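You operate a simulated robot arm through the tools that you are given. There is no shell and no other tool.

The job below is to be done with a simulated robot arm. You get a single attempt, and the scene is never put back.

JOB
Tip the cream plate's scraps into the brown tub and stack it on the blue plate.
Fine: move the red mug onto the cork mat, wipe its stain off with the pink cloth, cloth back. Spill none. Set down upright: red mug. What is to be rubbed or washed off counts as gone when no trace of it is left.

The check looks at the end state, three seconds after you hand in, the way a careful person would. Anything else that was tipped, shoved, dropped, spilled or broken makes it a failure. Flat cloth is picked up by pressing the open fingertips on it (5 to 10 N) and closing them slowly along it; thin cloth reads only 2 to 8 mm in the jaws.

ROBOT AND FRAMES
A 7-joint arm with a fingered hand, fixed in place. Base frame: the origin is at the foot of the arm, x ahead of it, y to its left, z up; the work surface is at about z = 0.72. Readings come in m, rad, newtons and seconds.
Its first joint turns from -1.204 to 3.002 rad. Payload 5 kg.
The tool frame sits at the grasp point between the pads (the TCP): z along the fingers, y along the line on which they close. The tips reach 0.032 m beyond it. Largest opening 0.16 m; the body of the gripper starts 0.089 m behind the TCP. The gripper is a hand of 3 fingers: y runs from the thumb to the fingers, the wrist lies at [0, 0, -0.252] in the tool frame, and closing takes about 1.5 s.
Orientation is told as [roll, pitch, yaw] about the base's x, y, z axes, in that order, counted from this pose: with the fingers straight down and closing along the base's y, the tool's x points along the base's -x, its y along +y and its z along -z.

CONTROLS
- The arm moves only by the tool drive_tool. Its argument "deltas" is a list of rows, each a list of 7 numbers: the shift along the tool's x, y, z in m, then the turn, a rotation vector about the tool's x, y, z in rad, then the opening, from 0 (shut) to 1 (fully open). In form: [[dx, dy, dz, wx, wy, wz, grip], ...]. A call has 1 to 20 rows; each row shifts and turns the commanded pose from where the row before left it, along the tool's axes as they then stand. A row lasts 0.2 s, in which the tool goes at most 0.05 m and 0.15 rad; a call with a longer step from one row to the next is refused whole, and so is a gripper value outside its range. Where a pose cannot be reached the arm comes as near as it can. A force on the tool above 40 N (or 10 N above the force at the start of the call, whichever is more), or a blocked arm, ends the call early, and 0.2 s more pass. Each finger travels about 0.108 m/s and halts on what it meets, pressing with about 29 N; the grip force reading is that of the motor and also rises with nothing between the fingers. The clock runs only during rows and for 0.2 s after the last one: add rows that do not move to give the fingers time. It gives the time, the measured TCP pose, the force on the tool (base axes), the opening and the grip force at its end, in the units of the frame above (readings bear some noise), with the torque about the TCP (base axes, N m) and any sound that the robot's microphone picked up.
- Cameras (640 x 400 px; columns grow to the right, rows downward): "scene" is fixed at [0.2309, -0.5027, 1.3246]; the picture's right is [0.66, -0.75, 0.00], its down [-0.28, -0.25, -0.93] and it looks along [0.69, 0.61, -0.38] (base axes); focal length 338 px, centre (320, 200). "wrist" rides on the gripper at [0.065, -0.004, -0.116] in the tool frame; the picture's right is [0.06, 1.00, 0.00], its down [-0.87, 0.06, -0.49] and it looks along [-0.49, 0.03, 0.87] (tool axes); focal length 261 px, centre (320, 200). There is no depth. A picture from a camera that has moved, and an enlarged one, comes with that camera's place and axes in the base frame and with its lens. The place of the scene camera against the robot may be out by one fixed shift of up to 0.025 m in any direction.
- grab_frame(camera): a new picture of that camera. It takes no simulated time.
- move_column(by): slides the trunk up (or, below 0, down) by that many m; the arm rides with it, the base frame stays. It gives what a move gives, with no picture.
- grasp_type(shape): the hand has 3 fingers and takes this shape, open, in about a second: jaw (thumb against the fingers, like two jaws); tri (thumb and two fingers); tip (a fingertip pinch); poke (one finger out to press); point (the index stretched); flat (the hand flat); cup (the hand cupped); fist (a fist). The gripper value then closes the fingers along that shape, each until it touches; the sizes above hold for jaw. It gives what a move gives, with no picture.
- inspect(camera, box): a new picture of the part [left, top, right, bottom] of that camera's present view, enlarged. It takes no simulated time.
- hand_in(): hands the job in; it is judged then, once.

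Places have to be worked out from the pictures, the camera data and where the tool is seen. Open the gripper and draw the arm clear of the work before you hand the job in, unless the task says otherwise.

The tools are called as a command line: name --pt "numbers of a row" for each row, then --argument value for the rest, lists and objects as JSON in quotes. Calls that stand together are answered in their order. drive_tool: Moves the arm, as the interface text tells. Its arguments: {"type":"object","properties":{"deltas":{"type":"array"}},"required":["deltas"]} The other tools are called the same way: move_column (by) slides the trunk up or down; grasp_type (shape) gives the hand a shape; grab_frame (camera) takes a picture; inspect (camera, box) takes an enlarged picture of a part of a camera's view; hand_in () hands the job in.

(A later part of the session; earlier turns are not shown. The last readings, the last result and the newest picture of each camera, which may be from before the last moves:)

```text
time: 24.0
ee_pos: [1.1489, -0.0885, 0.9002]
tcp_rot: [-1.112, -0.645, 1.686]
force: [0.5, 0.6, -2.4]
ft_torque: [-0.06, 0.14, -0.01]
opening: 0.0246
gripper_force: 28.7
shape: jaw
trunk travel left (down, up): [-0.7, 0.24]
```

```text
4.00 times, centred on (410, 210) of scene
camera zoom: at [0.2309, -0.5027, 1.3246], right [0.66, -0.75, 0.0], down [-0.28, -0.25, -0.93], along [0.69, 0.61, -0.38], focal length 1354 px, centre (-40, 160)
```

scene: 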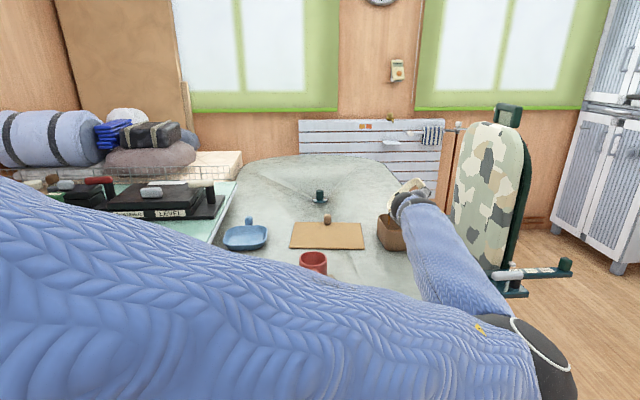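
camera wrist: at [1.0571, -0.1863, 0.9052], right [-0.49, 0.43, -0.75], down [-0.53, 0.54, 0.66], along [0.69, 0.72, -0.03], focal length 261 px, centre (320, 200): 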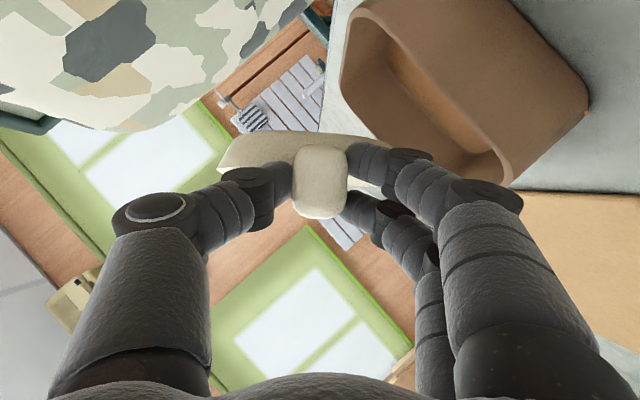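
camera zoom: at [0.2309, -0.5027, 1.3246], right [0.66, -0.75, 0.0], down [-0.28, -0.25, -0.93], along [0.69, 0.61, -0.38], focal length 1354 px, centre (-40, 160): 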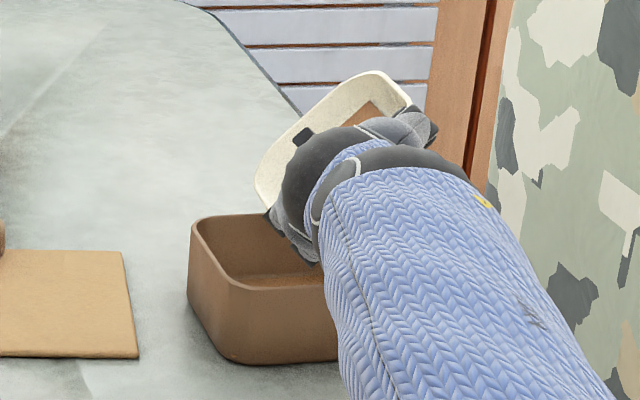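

The flow stopped at this tilt and the stream is now well placed, so I'll keep rolling slowly, 0.4 rad at a time.

drive_tool --pt "0 0 0 0.0505 0 -0.0863 0" --pt "0 0 0 0.0505 0 -0.0863 0" --pt "0 0 0 0.0505 0 -0.0863 0" --pt "0 0 0 0.0505 0 -0.0863 0" --pt "0 0 0 0 0 0 0"

grab_frame --camera "wrist"

grab_frame --camera "scene"

inspect --camera "scene" --box '[360, 160, 460, 260]'

```text
time: 25.2
ee_pos: [1.1502, -0.0881, 0.9006]
tcp_rot: [-1.376, -0.317, 1.812]
force: [0.3, -0.1, -1.3]
ft_torque: [-0.03, 0.09, -0.01]
opening: 0.0245
gripper_force: 29.2
shape: jaw
trunk travel left (down, up): [-0.7, 0.24]
```

```text
taken
camera wrist: at [1.0559, -0.1854, 0.9054], right [-0.25, 0.19, -0.95], down [-0.67, 0.67, 0.31], along [0.7, 0.71, -0.04], focal length 261 px, centre (320, 200)
```

wrist: 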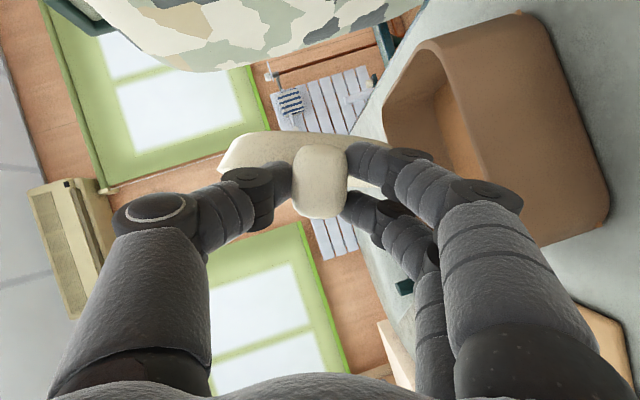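

```text
taken
```

scene: 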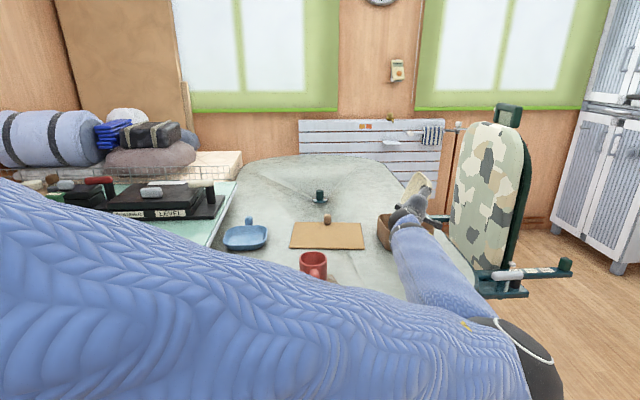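

```text
4.00 times, centred on (410, 210) of scene
camera zoom: at [0.2309, -0.5027, 1.3246], right [0.66, -0.75, 0.0], down [-0.28, -0.25, -0.93], along [0.69, 0.61, -0.38], focal length 1354 px, centre (-40, 160)
```

zoom: 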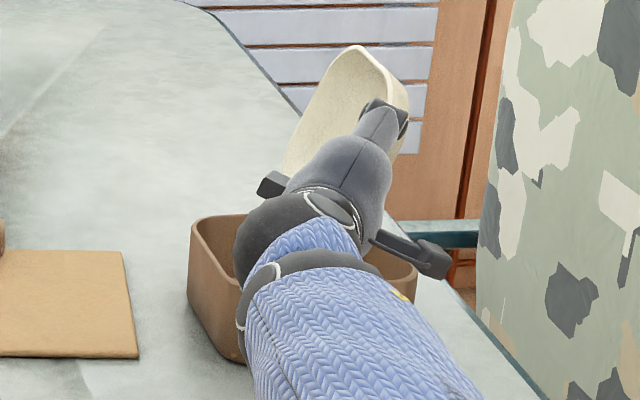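

The plate looks nearly empty at about 70° of roll. I'll roll further, past vertical, so nothing is left, and check again.

drive_tool --pt "0 0 0 0.0505 0 -0.0863 0" --pt "0 0 0 0.0505 0 -0.0863 0" --pt "0 0 0 0.0505 0 -0.0863 0" --pt "0 0 0 0.0505 0 -0.0863 0" --pt "0 0 0 0 0 0 0" --pt "0 0 0 0 0 0 0"

grab_frame --camera "wrist"

grab_frame --camera "scene"

inspect --camera "scene" --box '[360, 160, 460, 260]'

```text
time: 26.6
ee_pos: [1.1492, -0.088, 0.8999]
tcp_rot: [-1.584, 0.025, 1.843]
force: [0.1, -1.0, -2.5]
ft_torque: [-0.05, 0.12, 0.06]
opening: 0.0245
gripper_force: 29.3
shape: jaw
trunk travel left (down, up): [-0.7, 0.24]
```

```text
taken
camera wrist: at [1.0548, -0.1841, 0.9048], right [0.04, -0.08, -1.0], down [-0.71, 0.7, -0.08], along [0.71, 0.71, -0.03], focal length 261 px, centre (320, 200)
```

wrist: 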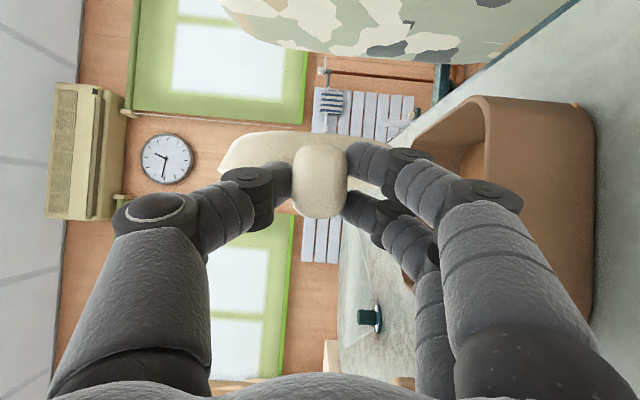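

```text
taken
```

scene: 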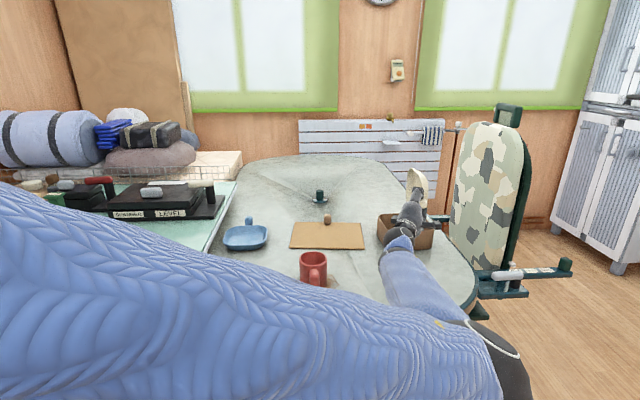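

```text
4.00 times, centred on (410, 210) of scene
camera zoom: at [0.2309, -0.5027, 1.3246], right [0.66, -0.75, 0.0], down [-0.28, -0.25, -0.93], along [0.69, 0.61, -0.38], focal length 1354 px, centre (-40, 160)
```

zoom: 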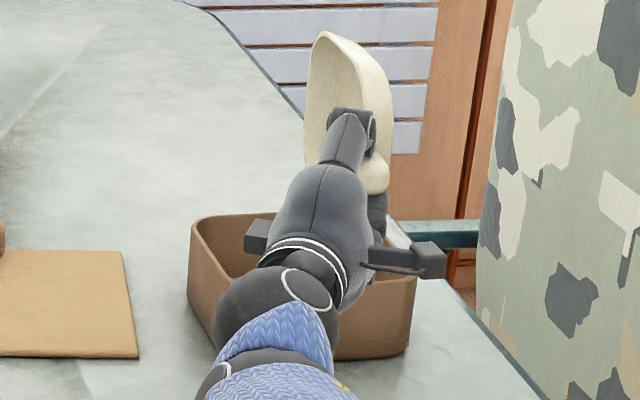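

At about 92° the plate looks empty, and a second tiny dot at another base corner fits fill geometry showing through. I'll roll 0.3 rad more to be certain, pause, then roll fully back to level.

drive_tool --pt "0 0 0 0.0505 0 -0.0863 0" --pt "0 0 0 0.0505 0 -0.0863 0" --pt "0 0 0 0.0505 0 -0.0863 0" --pt "0 0 0 0 0 0 0" --pt "0 0 0 0 0 0 0" --pt "0 0 0 0 0 0 0" --pt "0 0 0 0 0 0 0"

inspect --camera "scene" --box '[360, 160, 460, 260]'

inspect --camera "wrist" --box '[200, 80, 440, 230]'

```text
time: 28.2
ee_pos: [1.1499, -0.089, 0.8999]
tcp_rot: [-1.74, 0.279, 1.818]
force: [-0.2, -0.9, -1.2]
ft_torque: [-0.03, 0.14, 0.0]
opening: 0.0248
gripper_force: 28.9
shape: jaw
trunk travel left (down, up): [-0.7, 0.24]
```

```text
4.00 times, centred on (410, 210) of scene
camera zoom: at [0.2309, -0.5027, 1.3246], right [0.66, -0.75, 0.0], down [-0.28, -0.25, -0.93], along [0.69, 0.61, -0.38], focal length 1354 px, centre (-40, 160)
```

zoom: 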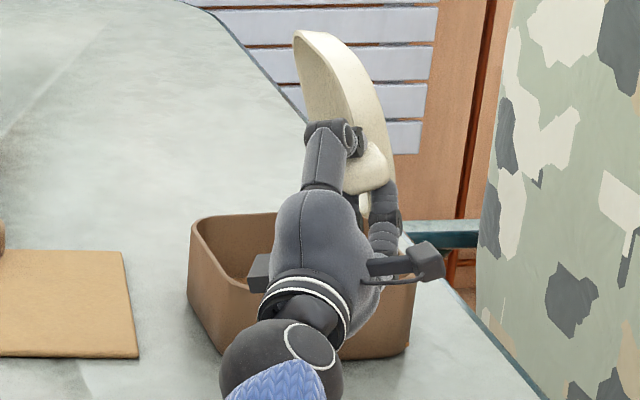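

```text
2.67 times, centred on (320, 155) of wrist
camera zoom: at [1.0541, -0.1834, 0.9039], right [0.24, -0.28, -0.93], down [-0.66, 0.66, -0.37], along [0.71, 0.7, -0.03], focal length 695 px, centre (320, 320)
```

zoom: 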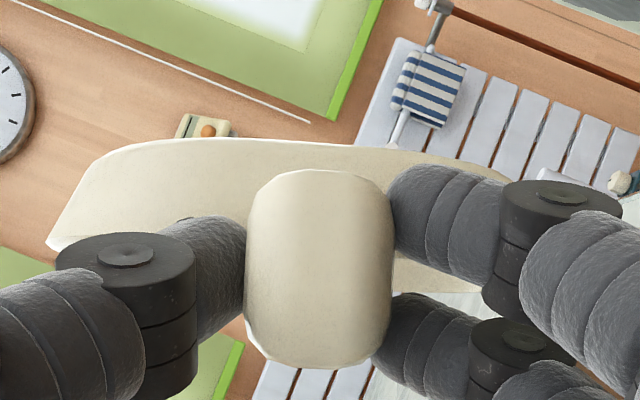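

The plate is clean at about 109°. I'll roll it back to level over the tub, using the same 1.9 rad in reverse.

drive_tool --pt "0 0 0 -0.064 0 0.1093 0" --pt "0 0 0 -0.064 0 0.1093 0" --pt "0 0 0 -0.064 0 0.1093 0" --pt "0 0 0 -0.064 0 0.1093 0" --pt "0 0 0 -0.064 0 0.1093 0" --pt "0 0 0 -0.064 0 0.1093 0" --pt "0 0 0 -0.064 0 0.1093 0" --pt "0 0 0 -0.064 0 0.1093 0" --pt "0 0 0 -0.064 0 0.1093 0" --pt "0 0 0 -0.064 0 0.1093 0" --pt "0 0 0 -0.064 0 0.1093 0" --pt "0 0 0 -0.064 0 0.1093 0" --pt "0 0 0 -0.064 0 0.1093 0" --pt "0 0 0 -0.064 0 0.1093 0" --pt "0 0 0 -0.064 0 0.1093 0" --pt "0 0 0 0 0 0 0"

grab_frame --camera "scene"

grab_frame --camera "wrist"

```text
time: 31.6
ee_pos: [1.1491, -0.0895, 0.9008]
tcp_rot: [0.007, -1.038, 0.795]
force: [0.0, 0.3, -1.6]
ft_torque: [-0.07, 0.09, -0.01]
opening: 0.0245
gripper_force: 29.0
shape: jaw
trunk travel left (down, up): [-0.7, 0.24]
```

```text
taken
```

scene: 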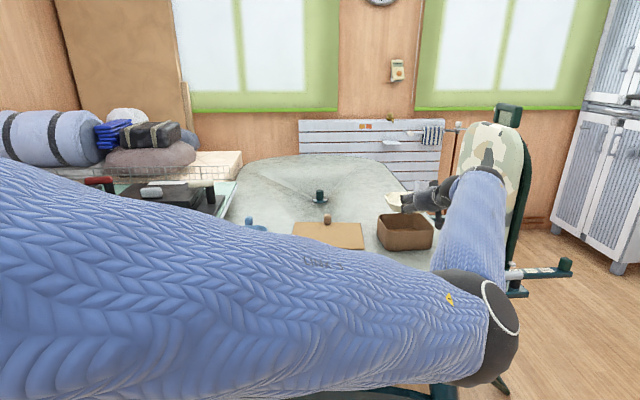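

```text
taken
camera wrist: at [1.0596, -0.1886, 0.9037], right [-0.74, 0.67, -0.05], down [-0.02, 0.05, 1.0], along [0.67, 0.74, -0.02], focal length 261 px, centre (320, 200)
```

wrist: 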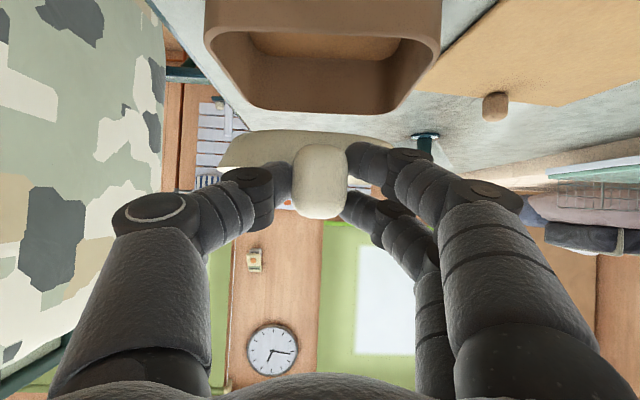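

The plate is level again and empty. I'll raise it to z≈1.0 and carry it left toward the blue plate, well above the mug and mat.

drive_tool --pt "-0.0288 0 -0.0168 0 0 0 0" --pt "-0.0288 0 -0.0168 0 0 0 0" --pt "-0.0288 0 -0.0168 0 0 0 0" --pt "0 0.03 0 0 0 0 0" --pt "0 0.0435 0 0 0 0 0" --pt "0 0.0435 0 0 0 0 0" --pt "0 0.0435 0 0 0 0 0" --pt "0 0.0435 0 0 0 0 0" --pt "0 0.0435 0 0 0 0 0" --pt "0 0.0435 0 0 0 0 0" --pt "0 0.0435 0 0 0 0 0" --pt "0 0.0435 0 0 0 0 0" --pt "0 0.0435 0 0 0 0 0" --pt "0 0.0435 0 0 0 0 0" --pt "0 0.0435 0 0 0 0 0" --pt "0 0.0435 0 0 0 0 0" --pt "0 0.013 0 0 0 0 0" --pt "0 0 0 0 0 0 0"

grab_frame --camera "scene"

grab_frame --camera "wrist"

```text
time: 35.4
ee_pos: [0.7411, 0.3038, 1.0034]
tcp_rot: [0.004, -1.039, 0.796]
force: [0.3, -0.7, -2.3]
ft_torque: [-0.07, 0.11, 0.02]
opening: 0.0246
gripper_force: 29.3
shape: jaw
trunk travel left (down, up): [-0.7, 0.24]
```

```text
taken
```

scene: 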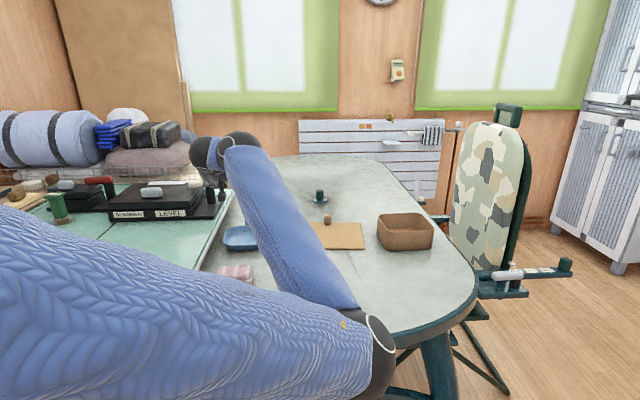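

```text
taken
camera wrist: at [0.653, 0.2051, 1.005], right [-0.74, 0.67, -0.05], down [-0.03, 0.05, 1.0], along [0.67, 0.74, -0.02], focal length 261 px, centre (320, 200)
```

wrist: 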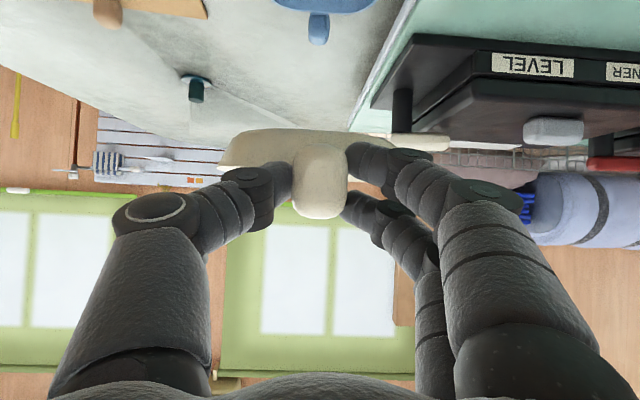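

The plate hangs near the blue plate, which is only partly in view at the top of the wrist image. I'll descend to z≈0.88 to see it fully.

drive_tool --pt "0.0259 0 0.01515 0 0 0 0" --pt "0.0259 0 0.01515 0 0 0 0" --pt "0.0259 0 0.01515 0 0 0 0" --pt "0.0259 0 0.01515 0 0 0 0" --pt "0 0 0 0 0 0 0"

grab_frame --camera "scene"

grab_frame --camera "wrist"

inspect --camera "wrist" --box '[210, 0, 420, 150]'

```text
time: 36.6
ee_pos: [0.743, 0.3043, 0.8816]
tcp_rot: [0.003, -1.039, 0.798]
force: [0.5, 0.2, -2.1]
ft_torque: [-0.09, 0.09, -0.01]
opening: 0.0246
gripper_force: 29.0
shape: jaw
trunk travel left (down, up): [-0.7, 0.24]
```

```text
taken
```

scene: 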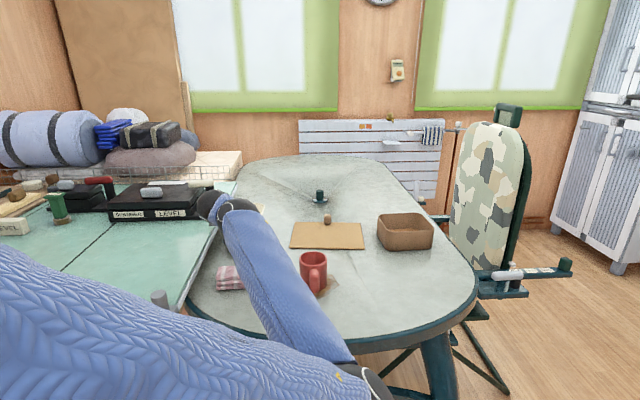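

```text
taken
camera wrist: at [0.6533, 0.2042, 0.8839], right [-0.74, 0.67, -0.05], down [-0.03, 0.05, 1.0], along [0.67, 0.74, -0.02], focal length 261 px, centre (320, 200)
```

wrist: 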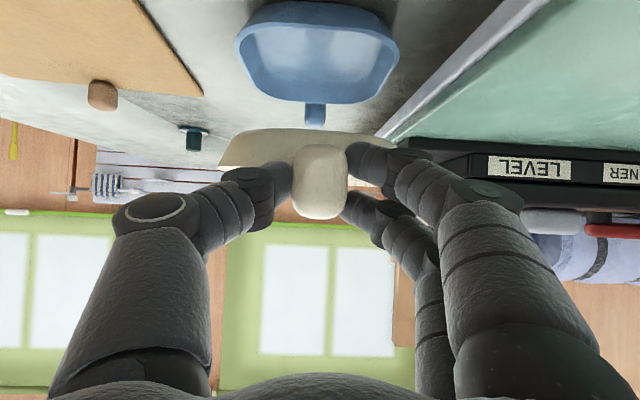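

```text
2.67 times, centred on (315, 75) of wrist
camera zoom: at [0.6533, 0.2042, 0.8839], right [-0.74, 0.67, -0.05], down [-0.03, 0.05, 1.0], along [0.67, 0.74, -0.02], focal length 695 px, centre (333, 533)
```

zoom: 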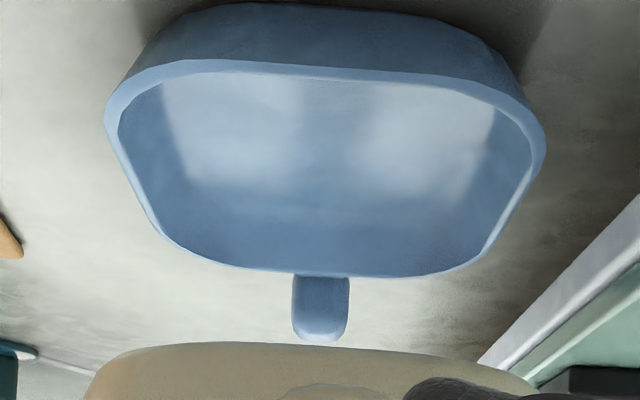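

From this view the blue plate's centre is about (0.832, 0.400), turned to about 45°. I'll check the held plate's outline to get its centre relative to the tool.

inspect --camera "wrist" --box '[200, 100, 440, 230]'

inspect --camera "scene" --box '[180, 170, 300, 300]'

```text
2.67 times, centred on (320, 165) of wrist
camera zoom: at [0.6533, 0.2042, 0.8839], right [-0.74, 0.67, -0.05], down [-0.03, 0.05, 1.0], along [0.67, 0.74, -0.02], focal length 695 px, centre (320, 293)
```

zoom: 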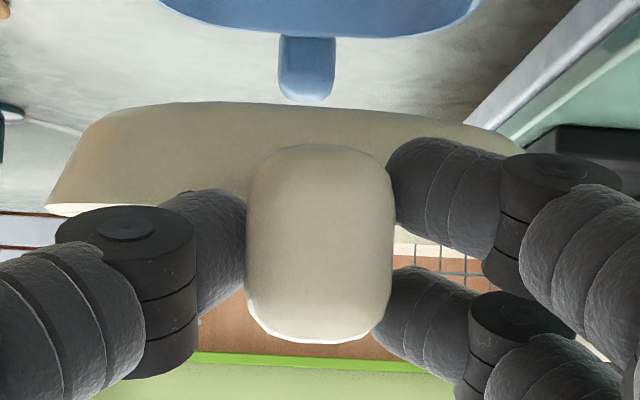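

```text
3.08 times, centred on (240, 235) of scene
camera zoom: at [0.2309, -0.5027, 1.3246], right [0.66, -0.75, 0.0], down [-0.28, -0.25, -0.93], along [0.69, 0.61, -0.38], focal length 1042 px, centre (566, 92)
```

zoom: 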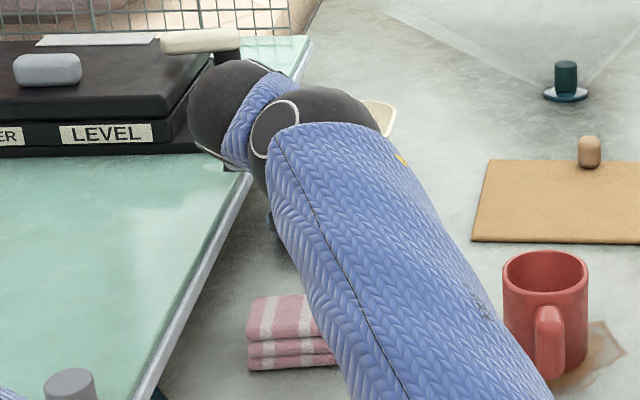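

The held plate's centre is about 0.097 m ahead of the TCP on the tool line. The blue centre needs a move of about 3 cm forward and 3 mm left. I'll line up at z≈0.84, biased 4 mm back so the knobs clear the rims.

drive_tool --pt "0.00985 0.0016 0.0228 0 0 0 0" --pt "0.00985 0.0016 0.0228 0 0 0 0" --pt "0 0 0 0 0 0 0"

grab_frame --camera "wrist"

inspect --camera "wrist" --box '[200, 0, 440, 180]'

inspect --camera "scene" --box '[180, 170, 300, 300]'

```text
time: 37.4
ee_pos: [0.7603, 0.3266, 0.8408]
tcp_rot: [0.002, -1.038, 0.798]
force: [-0.2, 0.2, -1.4]
ft_torque: [-0.12, 0.09, 0.02]
opening: 0.0246
gripper_force: 29.1
shape: jaw
trunk travel left (down, up): [-0.7, 0.24]
```

```text
taken
camera wrist: at [0.6712, 0.2272, 0.8441], right [-0.74, 0.67, -0.05], down [-0.03, 0.05, 1.0], along [0.67, 0.74, -0.02], focal length 261 px, centre (320, 200)
```

wrist: 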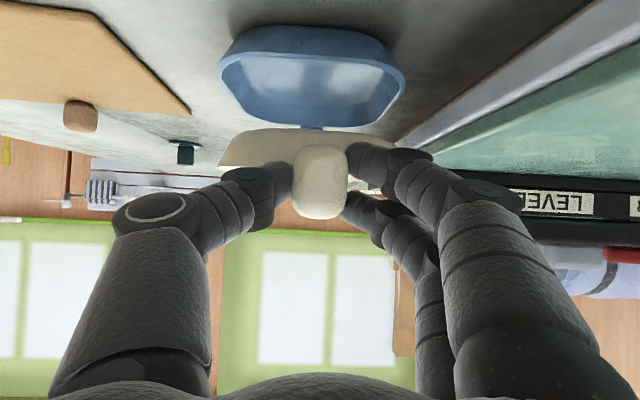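

```text
2.22 times, centred on (320, 90) of wrist
camera zoom: at [0.6712, 0.2272, 0.8441], right [-0.74, 0.67, -0.05], down [-0.03, 0.05, 1.0], along [0.67, 0.74, -0.02], focal length 579 px, centre (320, 444)
```

zoom: 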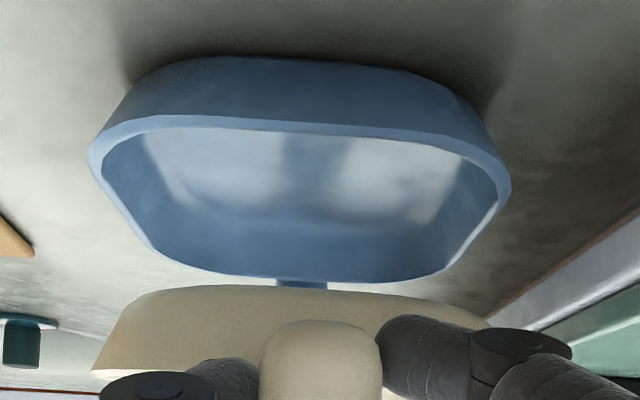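

```text
3.08 times, centred on (240, 235) of scene
camera zoom: at [0.2309, -0.5027, 1.3246], right [0.66, -0.75, 0.0], down [-0.28, -0.25, -0.93], along [0.69, 0.61, -0.38], focal length 1042 px, centre (566, 92)
```

zoom: 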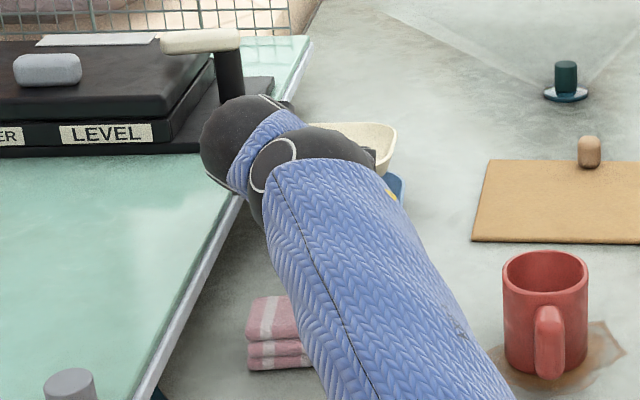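

The two plates are aligned to within about 3 mm. I'll lower the cream plate to just above the nesting height, then go in small steps watching the force.

drive_tool --pt "0.01295 0 0.0076 0 0 0 0" --pt "0.01295 0 0.0076 0 0 0 0" --pt "0.0086 0 0.005 0 0 0 0" --pt "0 0 0 0 0 0 0"

grab_frame --camera "wrist"

inspect --camera "scene" --box '[220, 190, 290, 260]'

```text
time: 38.4
ee_pos: [0.7611, 0.3269, 0.8034]
tcp_rot: [0.003, -1.039, 0.796]
force: [-0.9, 0.5, -1.3]
ft_torque: [0.04, 0.05, 0.04]
opening: 0.0246
gripper_force: 29.1
shape: jaw
trunk travel left (down, up): [-0.7, 0.24]
```

```text
taken
camera wrist: at [0.6713, 0.228, 0.8045], right [-0.74, 0.67, -0.05], down [-0.03, 0.05, 1.0], along [0.67, 0.74, -0.02], focal length 261 px, centre (320, 200)
```

wrist: 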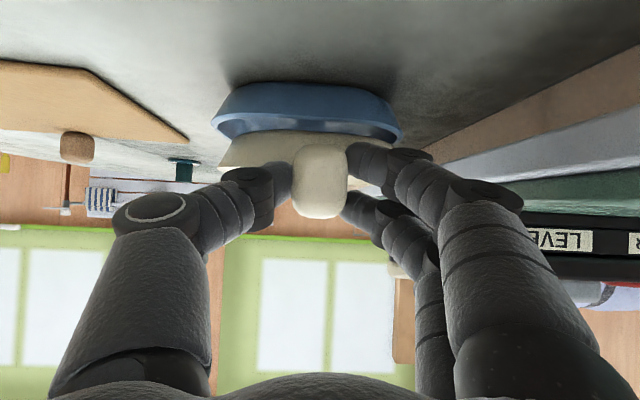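

```text
5.71 times, centred on (255, 225) of scene
camera zoom: at [0.2309, -0.5027, 1.3246], right [0.66, -0.75, 0.0], down [-0.28, -0.25, -0.93], along [0.69, 0.61, -0.38], focal length 1934 px, centre (691, 57)
```

zoom: 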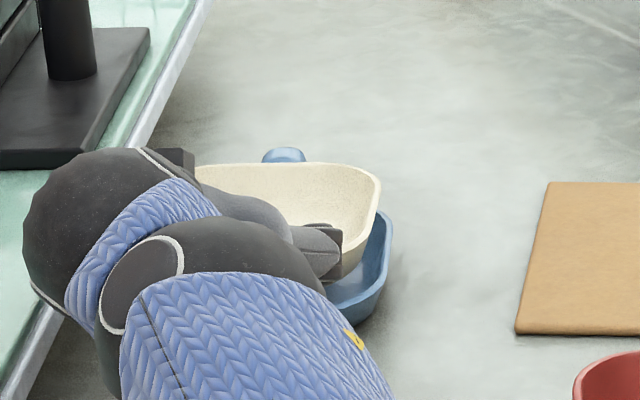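

The scene view shows the blue rim extending about 4–5 mm further right than the cream one, so I'll shift 3 mm right and lower another centimetre.

drive_tool --pt "0 -0.0035 0 0 0 0 0" --pt "0.0043 0 0.0025 0 0 0 0" --pt "0.0043 0 0.0025 0 0 0 0" --pt "0 0 0 0 0 0 0"

inspect --camera "wrist" --box '[180, 70, 460, 230]'

inspect --camera "scene" --box '[220, 190, 290, 260]'

```text
time: 39.4
ee_pos: [0.7635, 0.3243, 0.7938]
tcp_rot: [0.003, -1.04, 0.798]
force: [-0.4, -0.4, 9.7]
ft_torque: [-0.09, -0.45, 0.0]
opening: 0.0248
gripper_force: 29.1
shape: jaw
trunk travel left (down, up): [-0.7, 0.24]
```

```text
2.29 times, centred on (320, 150) of wrist
camera zoom: at [0.674, 0.2256, 0.7961], right [-0.74, 0.67, -0.05], down [-0.03, 0.05, 1.0], along [0.67, 0.74, -0.02], focal length 596 px, centre (320, 314)
```

zoom: 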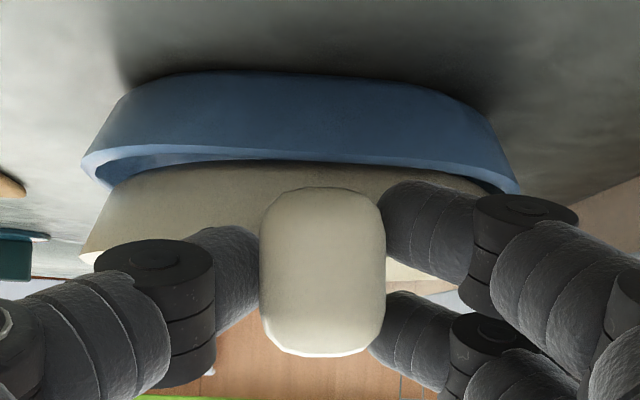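

```text
5.71 times, centred on (255, 225) of scene
camera zoom: at [0.2309, -0.5027, 1.3246], right [0.66, -0.75, 0.0], down [-0.28, -0.25, -0.93], along [0.69, 0.61, -0.38], focal length 1934 px, centre (691, 57)
```

zoom: 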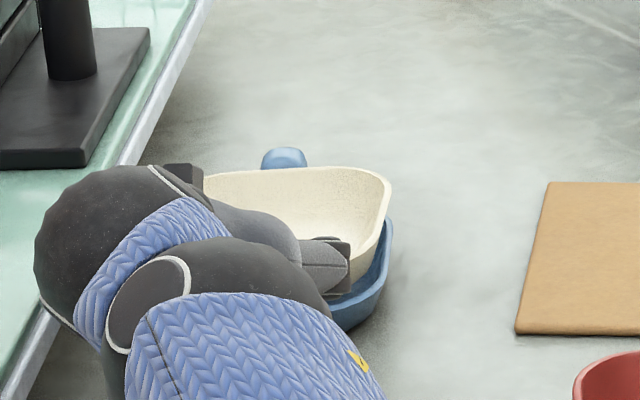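

Contact came at z=0.794 (about 10 N up), so the cream base is touching about rim level, and the torque puts it on the near-right side. I'll lift 6 mm, shift 5 mm forward, and try again gently.

drive_tool --pt "-0.0052 0 -0.003 0 0 0 0" --pt "-0.0025 0 0.0043 0 0 0 0" --pt "0.0026 0 0.0015 0 0 0 0" --pt "0.0013 0 0.0008 0 0 0 0" --pt "0 0 0 0 0 0 0"

drive_tool --pt "0.0017 0 0.001 0 0 0 0" --pt "0 0 0 0 0 0 0"

```text
time: 40.6
ee_pos: [0.7673, 0.3283, 0.7928]
tcp_rot: [0.004, -1.039, 0.798]
force: [-0.1, 0.5, -1.7]
ft_torque: [-0.06, 0.07, -0.01]
opening: 0.025
gripper_force: 28.6
shape: jaw
trunk travel left (down, up): [-0.7, 0.24]
```

```text
time: 41.2
ee_pos: [0.7661, 0.3285, 0.7916]
tcp_rot: [0.003, -1.037, 0.799]
force: [-0.7, 0.1, -1.2]
ft_torque: [-0.02, 0.04, 0.06]
opening: 0.0247
gripper_force: 28.8
shape: jaw
trunk travel left (down, up): [-0.7, 0.24]
```

With the forward shift there is no contact at 0.7916, so it was the near rim. I'll continue down in 2 mm steps.

drive_tool --pt "0.0017 0 0.001 0 0 0 0" --pt "0.0017 0 0.001 0 0 0 0" --pt "0 0 0 0 0 0 0"

inspect --camera "wrist" --box '[180, 70, 460, 230]'

inspect --camera "scene" --box '[220, 190, 290, 260]'

```text
time: 42.0
ee_pos: [0.7679, 0.3285, 0.789]
tcp_rot: [0.004, -1.038, 0.797]
force: [-0.7, -0.5, -1.1]
ft_torque: [0.07, -0.02, 0.09]
opening: 0.0246
gripper_force: 29.1
shape: jaw
trunk travel left (down, up): [-0.7, 0.24]
```

```text
2.29 times, centred on (320, 150) of wrist
camera zoom: at [0.6778, 0.2291, 0.7901], right [-0.74, 0.67, -0.05], down [-0.03, 0.05, 1.0], along [0.67, 0.74, -0.02], focal length 596 px, centre (320, 314)
```

zoom: 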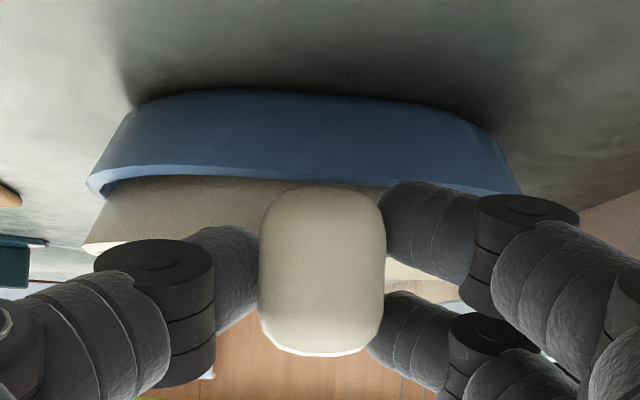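

```text
5.71 times, centred on (255, 225) of scene
camera zoom: at [0.2309, -0.5027, 1.3246], right [0.66, -0.75, 0.0], down [-0.28, -0.25, -0.93], along [0.69, 0.61, -0.38], focal length 1934 px, centre (691, 57)
```

zoom: 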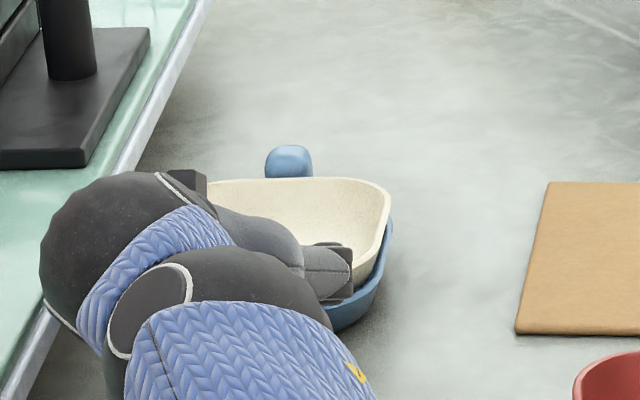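

It is nesting; blue may have been nudged about 2 mm. I'll keep lowering in small steps until there is light contact.

drive_tool --pt "0.0017 0 0.001 0 0 0 0" --pt "0.0017 0 0.001 0 0 0 0" --pt "0 0 0 0 0 0 0"

drive_tool --pt "0.0017 0 0.001 0 0 0 0" --pt "0 0 0 0 0 0 0"

inspect --camera "scene" --box '[220, 190, 290, 260]'

```text
time: 42.8
ee_pos: [0.7681, 0.3288, 0.7839]
tcp_rot: [0.001, -1.037, 0.798]
force: [-1.2, -0.7, 2.0]
ft_torque: [0.11, -0.1, 0.03]
opening: 0.0248
gripper_force: 29.0
shape: jaw
trunk travel left (down, up): [-0.7, 0.24]
```

```text
time: 43.4
ee_pos: [0.7674, 0.3291, 0.7824]
tcp_rot: [0.004, -1.039, 0.798]
force: [0.0, -1.1, 3.2]
ft_torque: [0.2, -0.08, -0.01]
opening: 0.025
gripper_force: 29.2
shape: jaw
trunk travel left (down, up): [-0.7, 0.24]
```

```text
5.71 times, centred on (255, 225) of scene
camera zoom: at [0.2309, -0.5027, 1.3246], right [0.66, -0.75, 0.0], down [-0.28, -0.25, -0.93], along [0.69, 0.61, -0.38], focal length 1934 px, centre (691, 57)
```

zoom: 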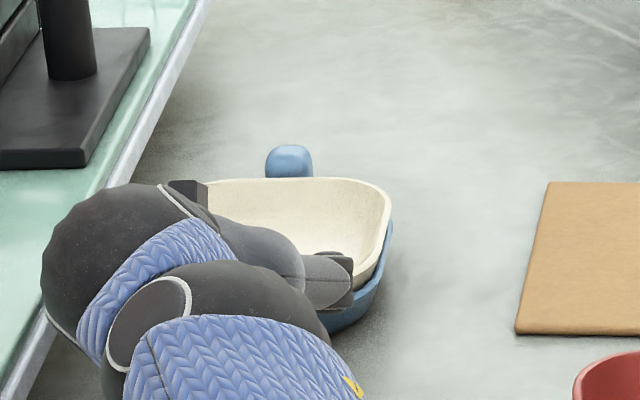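

There is now about 4–5 N of contact at z≈0.782, 17 mm above the table-grasp height, so the plate is resting in the blue one. I'll release gently, opening only partway to stay clear of the teal table.

drive_tool --pt "0 0 0 0 0 0 0.16" --pt "0 0 0 0 0 0 0.2" --pt "0 0 0 0 0 0 0.25" --pt "0 0 0 0 0 0 0.32" --pt "0 0 0 0 0 0 0.38" --pt "0 0 0 0 0 0 0.38"

inspect --camera "wrist" --box '[180, 70, 460, 230]'

inspect --camera "scene" --box '[220, 190, 290, 260]'

```text
time: 44.8
ee_pos: [0.7676, 0.3286, 0.7811]
tcp_rot: [0.003, -1.038, 0.799]
force: [-0.1, 0.1, -0.2]
ft_torque: [-0.01, -0.03, -0.02]
opening: 0.0601
gripper_force: 0.0
shape: jaw
trunk travel left (down, up): [-0.7, 0.24]
```

```text
2.29 times, centred on (320, 150) of wrist
camera zoom: at [0.6778, 0.2292, 0.7841], right [-0.74, 0.67, -0.05], down [-0.03, 0.05, 1.0], along [0.67, 0.74, -0.02], focal length 596 px, centre (320, 314)
```

zoom: 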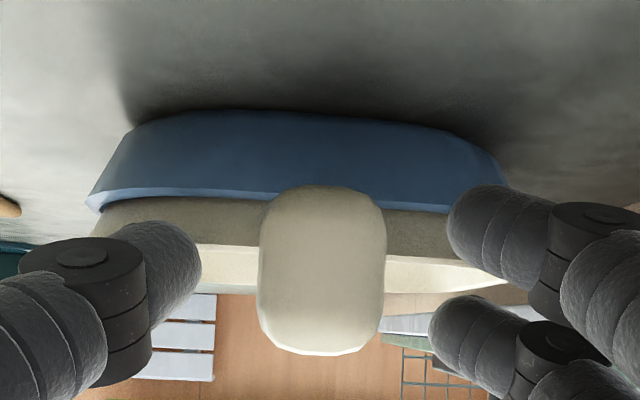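

```text
5.71 times, centred on (255, 225) of scene
camera zoom: at [0.2309, -0.5027, 1.3246], right [0.66, -0.75, 0.0], down [-0.28, -0.25, -0.93], along [0.69, 0.61, -0.38], focal length 1934 px, centre (691, 57)
```

zoom: 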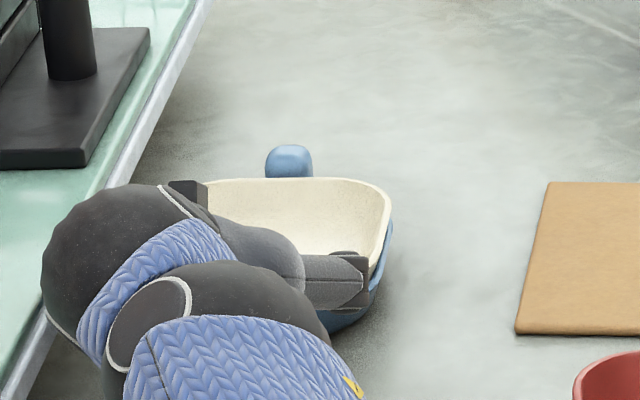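

The plate settled level in the blue one, with the near and far rims within about 3 mm, and the fingers are clear of the knob. I'll back away up and out at 45°, then check the stack and the cloth.

drive_tool --pt "-0.006 0 -0.0228 0 0 0 0.38" --pt "-0.006 0 -0.0228 0 0 0 0.38" --pt "-0.006 0 -0.0228 0 0 0 0.38" --pt "-0.03 0 -0.0175 0 0 0 0.38" --pt "-0.03 0 -0.0175 0 0 0 0.38" --pt "-0.03 0 -0.0175 0 0 0 0.38" --pt "-0.03 0 -0.0175 0 0 0 0.38" --pt "-0.03 0 -0.0175 0 0 0 0.6" --pt "0 0 0 0 0 0 1"

grab_frame --camera "wrist"

grab_frame --camera "scene"

```text
time: 46.8
ee_pos: [0.7339, 0.2923, 1.007]
tcp_rot: [0.004, -1.039, 0.799]
force: [-0.1, -0.1, 0.1]
ft_torque: [0.01, -0.02, -0.02]
opening: 0.1598
gripper_force: 0.0
shape: jaw
trunk travel left (down, up): [-0.7, 0.24]
```

```text
taken
camera wrist: at [0.6442, 0.1923, 1.0091], right [-0.74, 0.67, -0.05], down [-0.03, 0.05, 1.0], along [0.67, 0.74, -0.02], focal length 261 px, centre (320, 200)
```

wrist: 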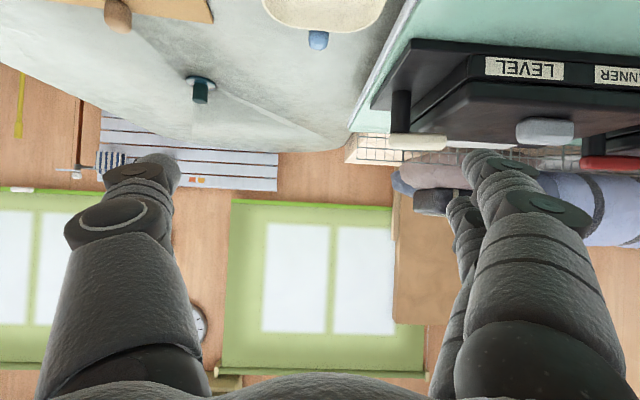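

```text
taken
```

scene: 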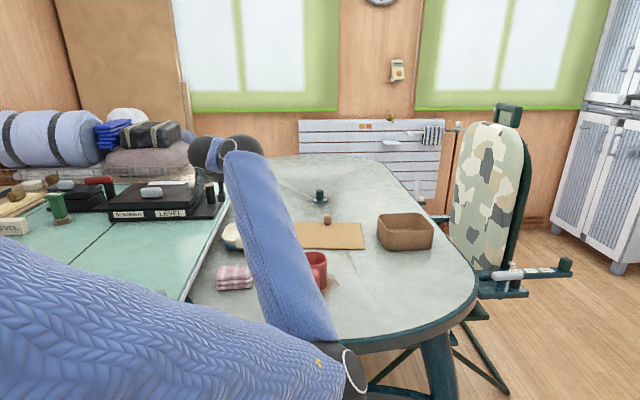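

The stack looks fine and the cloth has not moved. Next is the mug, rim centre about (0.816, 0.049). I'll reduce the forward tilt to about 30° from vertical and move to a viewing point above and behind it.

drive_tool --pt "0 0 0 0 0.13 0 1" --pt "0 0 0 0 0.13 0 1" --pt "0 0 0 0 0.13 0 1" --pt "0 0 0 0 0.13 0 1" --pt "0.0248 -0.0328 -0.0015 0 0 0 1" --pt "0.0248 -0.0328 -0.0015 0 0 0 1" --pt "0.0248 -0.0328 -0.0015 0 0 0 1" --pt "0.0248 -0.0328 -0.0015 0 0 0 1" --pt "0.0248 -0.0328 -0.0015 0 0 0 1" --pt "0.0248 -0.0328 -0.0015 0 0 0 1" --pt "0.0248 -0.0328 -0.0015 0 0 0 1" --pt "0 0 0 0 0 0 1"

grab_frame --camera "wrist"

grab_frame --camera "scene"

```text
time: 49.4
ee_pos: [0.7889, 0.0225, 0.9262]
tcp_rot: [0.001, -0.519, 0.802]
force: [-0.2, 0.2, -0.1]
ft_torque: [-0.03, 0.01, -0.03]
opening: 0.1597
gripper_force: 0.0
shape: jaw
trunk travel left (down, up): [-0.7, 0.24]
```

```text
taken
camera wrist: at [0.7129, -0.0639, 0.9952], right [-0.75, 0.66, -0.03], down [0.32, 0.4, 0.86], along [0.57, 0.64, -0.51], focal length 261 px, centre (320, 200)
```

wrist: 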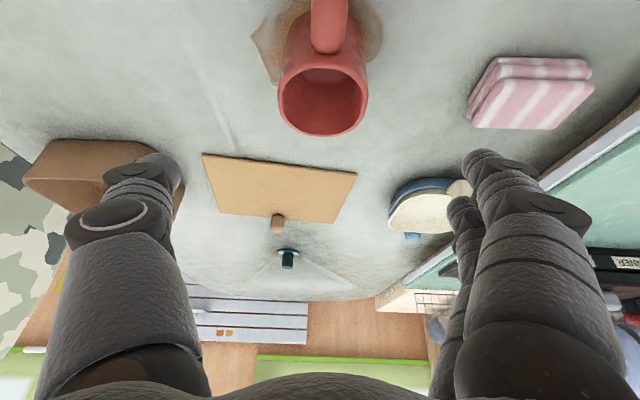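

```text
taken
```

scene: 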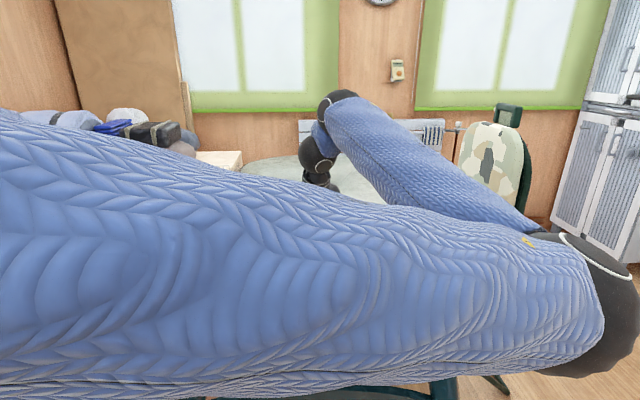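

The mug is in clear view, so I'll zoom in to get its rim and handle precisely.

inspect --camera "wrist" --box '[240, 0, 400, 150]'

inspect --camera "wrist" --box '[370, 140, 490, 260]'

```text
2.67 times, centred on (320, 75) of wrist
camera zoom: at [0.7129, -0.0639, 0.9952], right [-0.75, 0.66, -0.03], down [0.32, 0.4, 0.86], along [0.57, 0.64, -0.51], focal length 695 px, centre (320, 533)
```

zoom: 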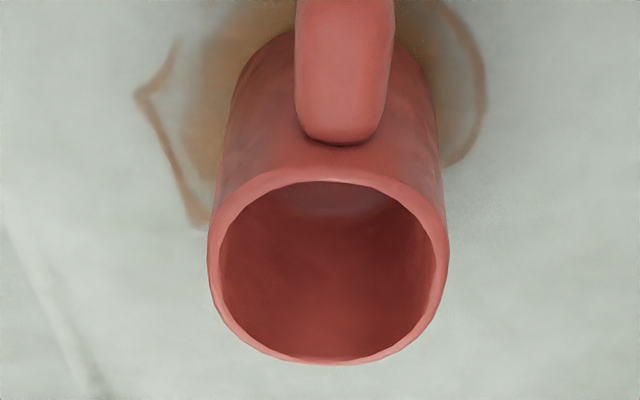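

```text
3.33 times, centred on (430, 200) of wrist
camera zoom: at [0.7129, -0.0639, 0.9952], right [-0.75, 0.66, -0.03], down [0.32, 0.4, 0.86], along [0.57, 0.64, -0.51], focal length 869 px, centre (-47, 200)
```

zoom: 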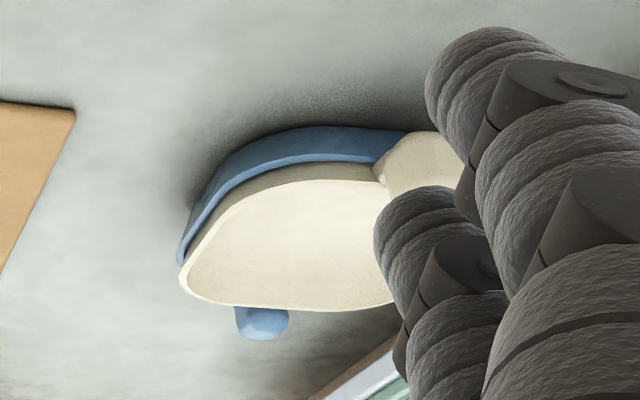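

The mug's axis is about (0.814, 0.049), top about 0.80, diameter about 0.078, and the handle points back along the tool heading. It appears empty. I'll descend with open fingers straddling its sides.

drive_tool --pt "0.0055 0.0003 0.0407 0 0 0 1" --pt "0.0055 0.0003 0.0407 0 0 0 1" --pt "0.0119 0 0.0208 0 0 0 1" --pt "0.0119 0 0.0208 0 0 0 1" --pt "0.0119 0 0.0208 0 0 0 1" --pt "0 0 0 0 0 0 1"

grab_frame --camera "wrist"

grab_frame --camera "scene"

```text
time: 50.8
ee_pos: [0.81, 0.0444, 0.7806]
tcp_rot: [0.002, -0.518, 0.8]
force: [-0.3, -0.3, -0.6]
ft_torque: [0.03, 0.01, 0.0]
opening: 0.1597
gripper_force: 0.1
shape: jaw
trunk travel left (down, up): [-0.7, 0.24]
```

```text
taken
camera wrist: at [0.7343, -0.0414, 0.8483], right [-0.75, 0.66, -0.03], down [0.32, 0.4, 0.86], along [0.57, 0.64, -0.51], focal length 261 px, centre (320, 200)
```

wrist: 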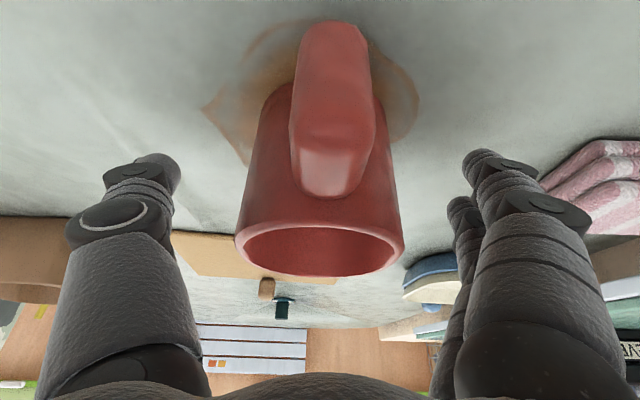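

```text
taken
```

scene: 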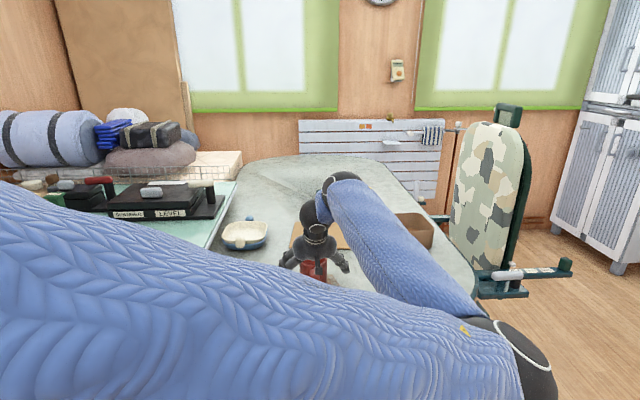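

The mug sits centred between the thumb and fingers. I'll close slowly on its body.

drive_tool --pt "0 0 0 0 0 0 0.85" --pt "0 0 0 0 0 0 0.72" --pt "0 0 0 0 0 0 0.63" --pt "0 0 0 0 0 0 0.57" --pt "0 0 0 0 0 0 0.53" --pt "0 0 0 0 0 0 0.5" --pt "0 0 0 0 0 0 0.47" --pt "0 0 0 0 0 0 0.44" --pt "0 0 0 0 0 0 0.4" --pt "0 0 0 0 0 0 0.3" --pt "0 0 0 0 0 0 0.3" --pt "0 0 0 0 0 0 0.3"

grab_frame --camera "wrist"

```text
time: 53.4
ee_pos: [0.8116, 0.0451, 0.7794]
tcp_rot: [0.002, -0.519, 0.801]
force: [0.1, 1.1, 0.0]
ft_torque: [-0.02, 0.0, 0.03]
opening: 0.0718
gripper_force: 29.2
shape: jaw
trunk travel left (down, up): [-0.7, 0.24]
```

```text
taken
camera wrist: at [0.7344, -0.0416, 0.8484], right [-0.75, 0.66, -0.03], down [0.32, 0.4, 0.86], along [0.57, 0.64, -0.51], focal length 261 px, centre (320, 200)
```

wrist: 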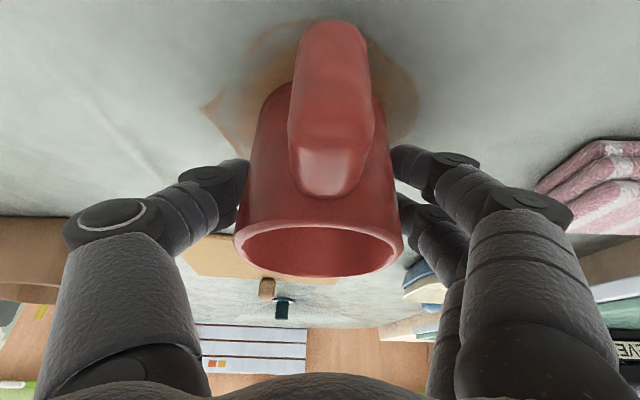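

The mug is held at 71.8 mm with 29 N. I'll lift it slowly straight up 4 cm.

drive_tool --pt "-0.005 0 -0.0087 0 0 0 0.3" --pt "-0.005 0 -0.0087 0 0 0 0.3" --pt "-0.005 0 -0.0087 0 0 0 0.3" --pt "-0.005 0 -0.0087 0 0 0 0.3" --pt "0 0 0 0 0 0 0.3"

grab_frame --camera "wrist"

grab_frame --camera "scene"

```text
time: 54.6
ee_pos: [0.8107, 0.0455, 0.82]
tcp_rot: [0.004, -0.517, 0.8]
force: [0.4, -0.6, -0.4]
ft_torque: [0.05, -0.01, -0.02]
opening: 0.0716
gripper_force: 29.1
shape: jaw
trunk travel left (down, up): [-0.7, 0.24]
```

```text
taken
camera wrist: at [0.7341, -0.0419, 0.8888], right [-0.75, 0.66, -0.03], down [0.32, 0.4, 0.86], along [0.57, 0.64, -0.51], focal length 261 px, centre (320, 200)
```

wrist: 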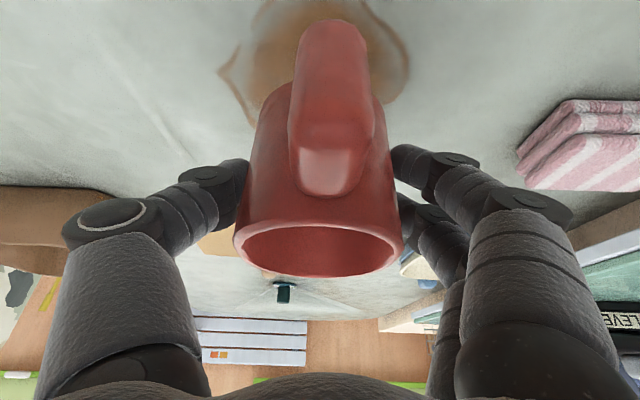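

```text
taken
```

scene: 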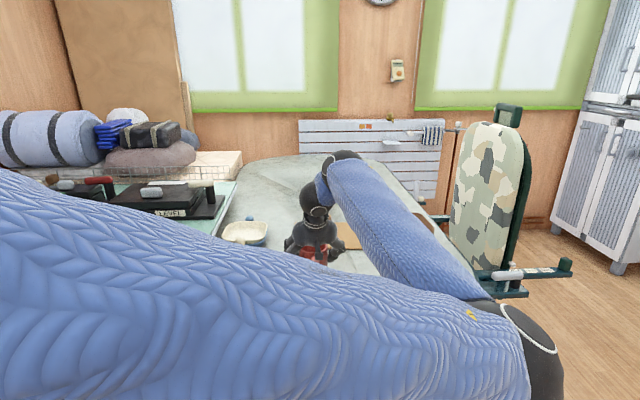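

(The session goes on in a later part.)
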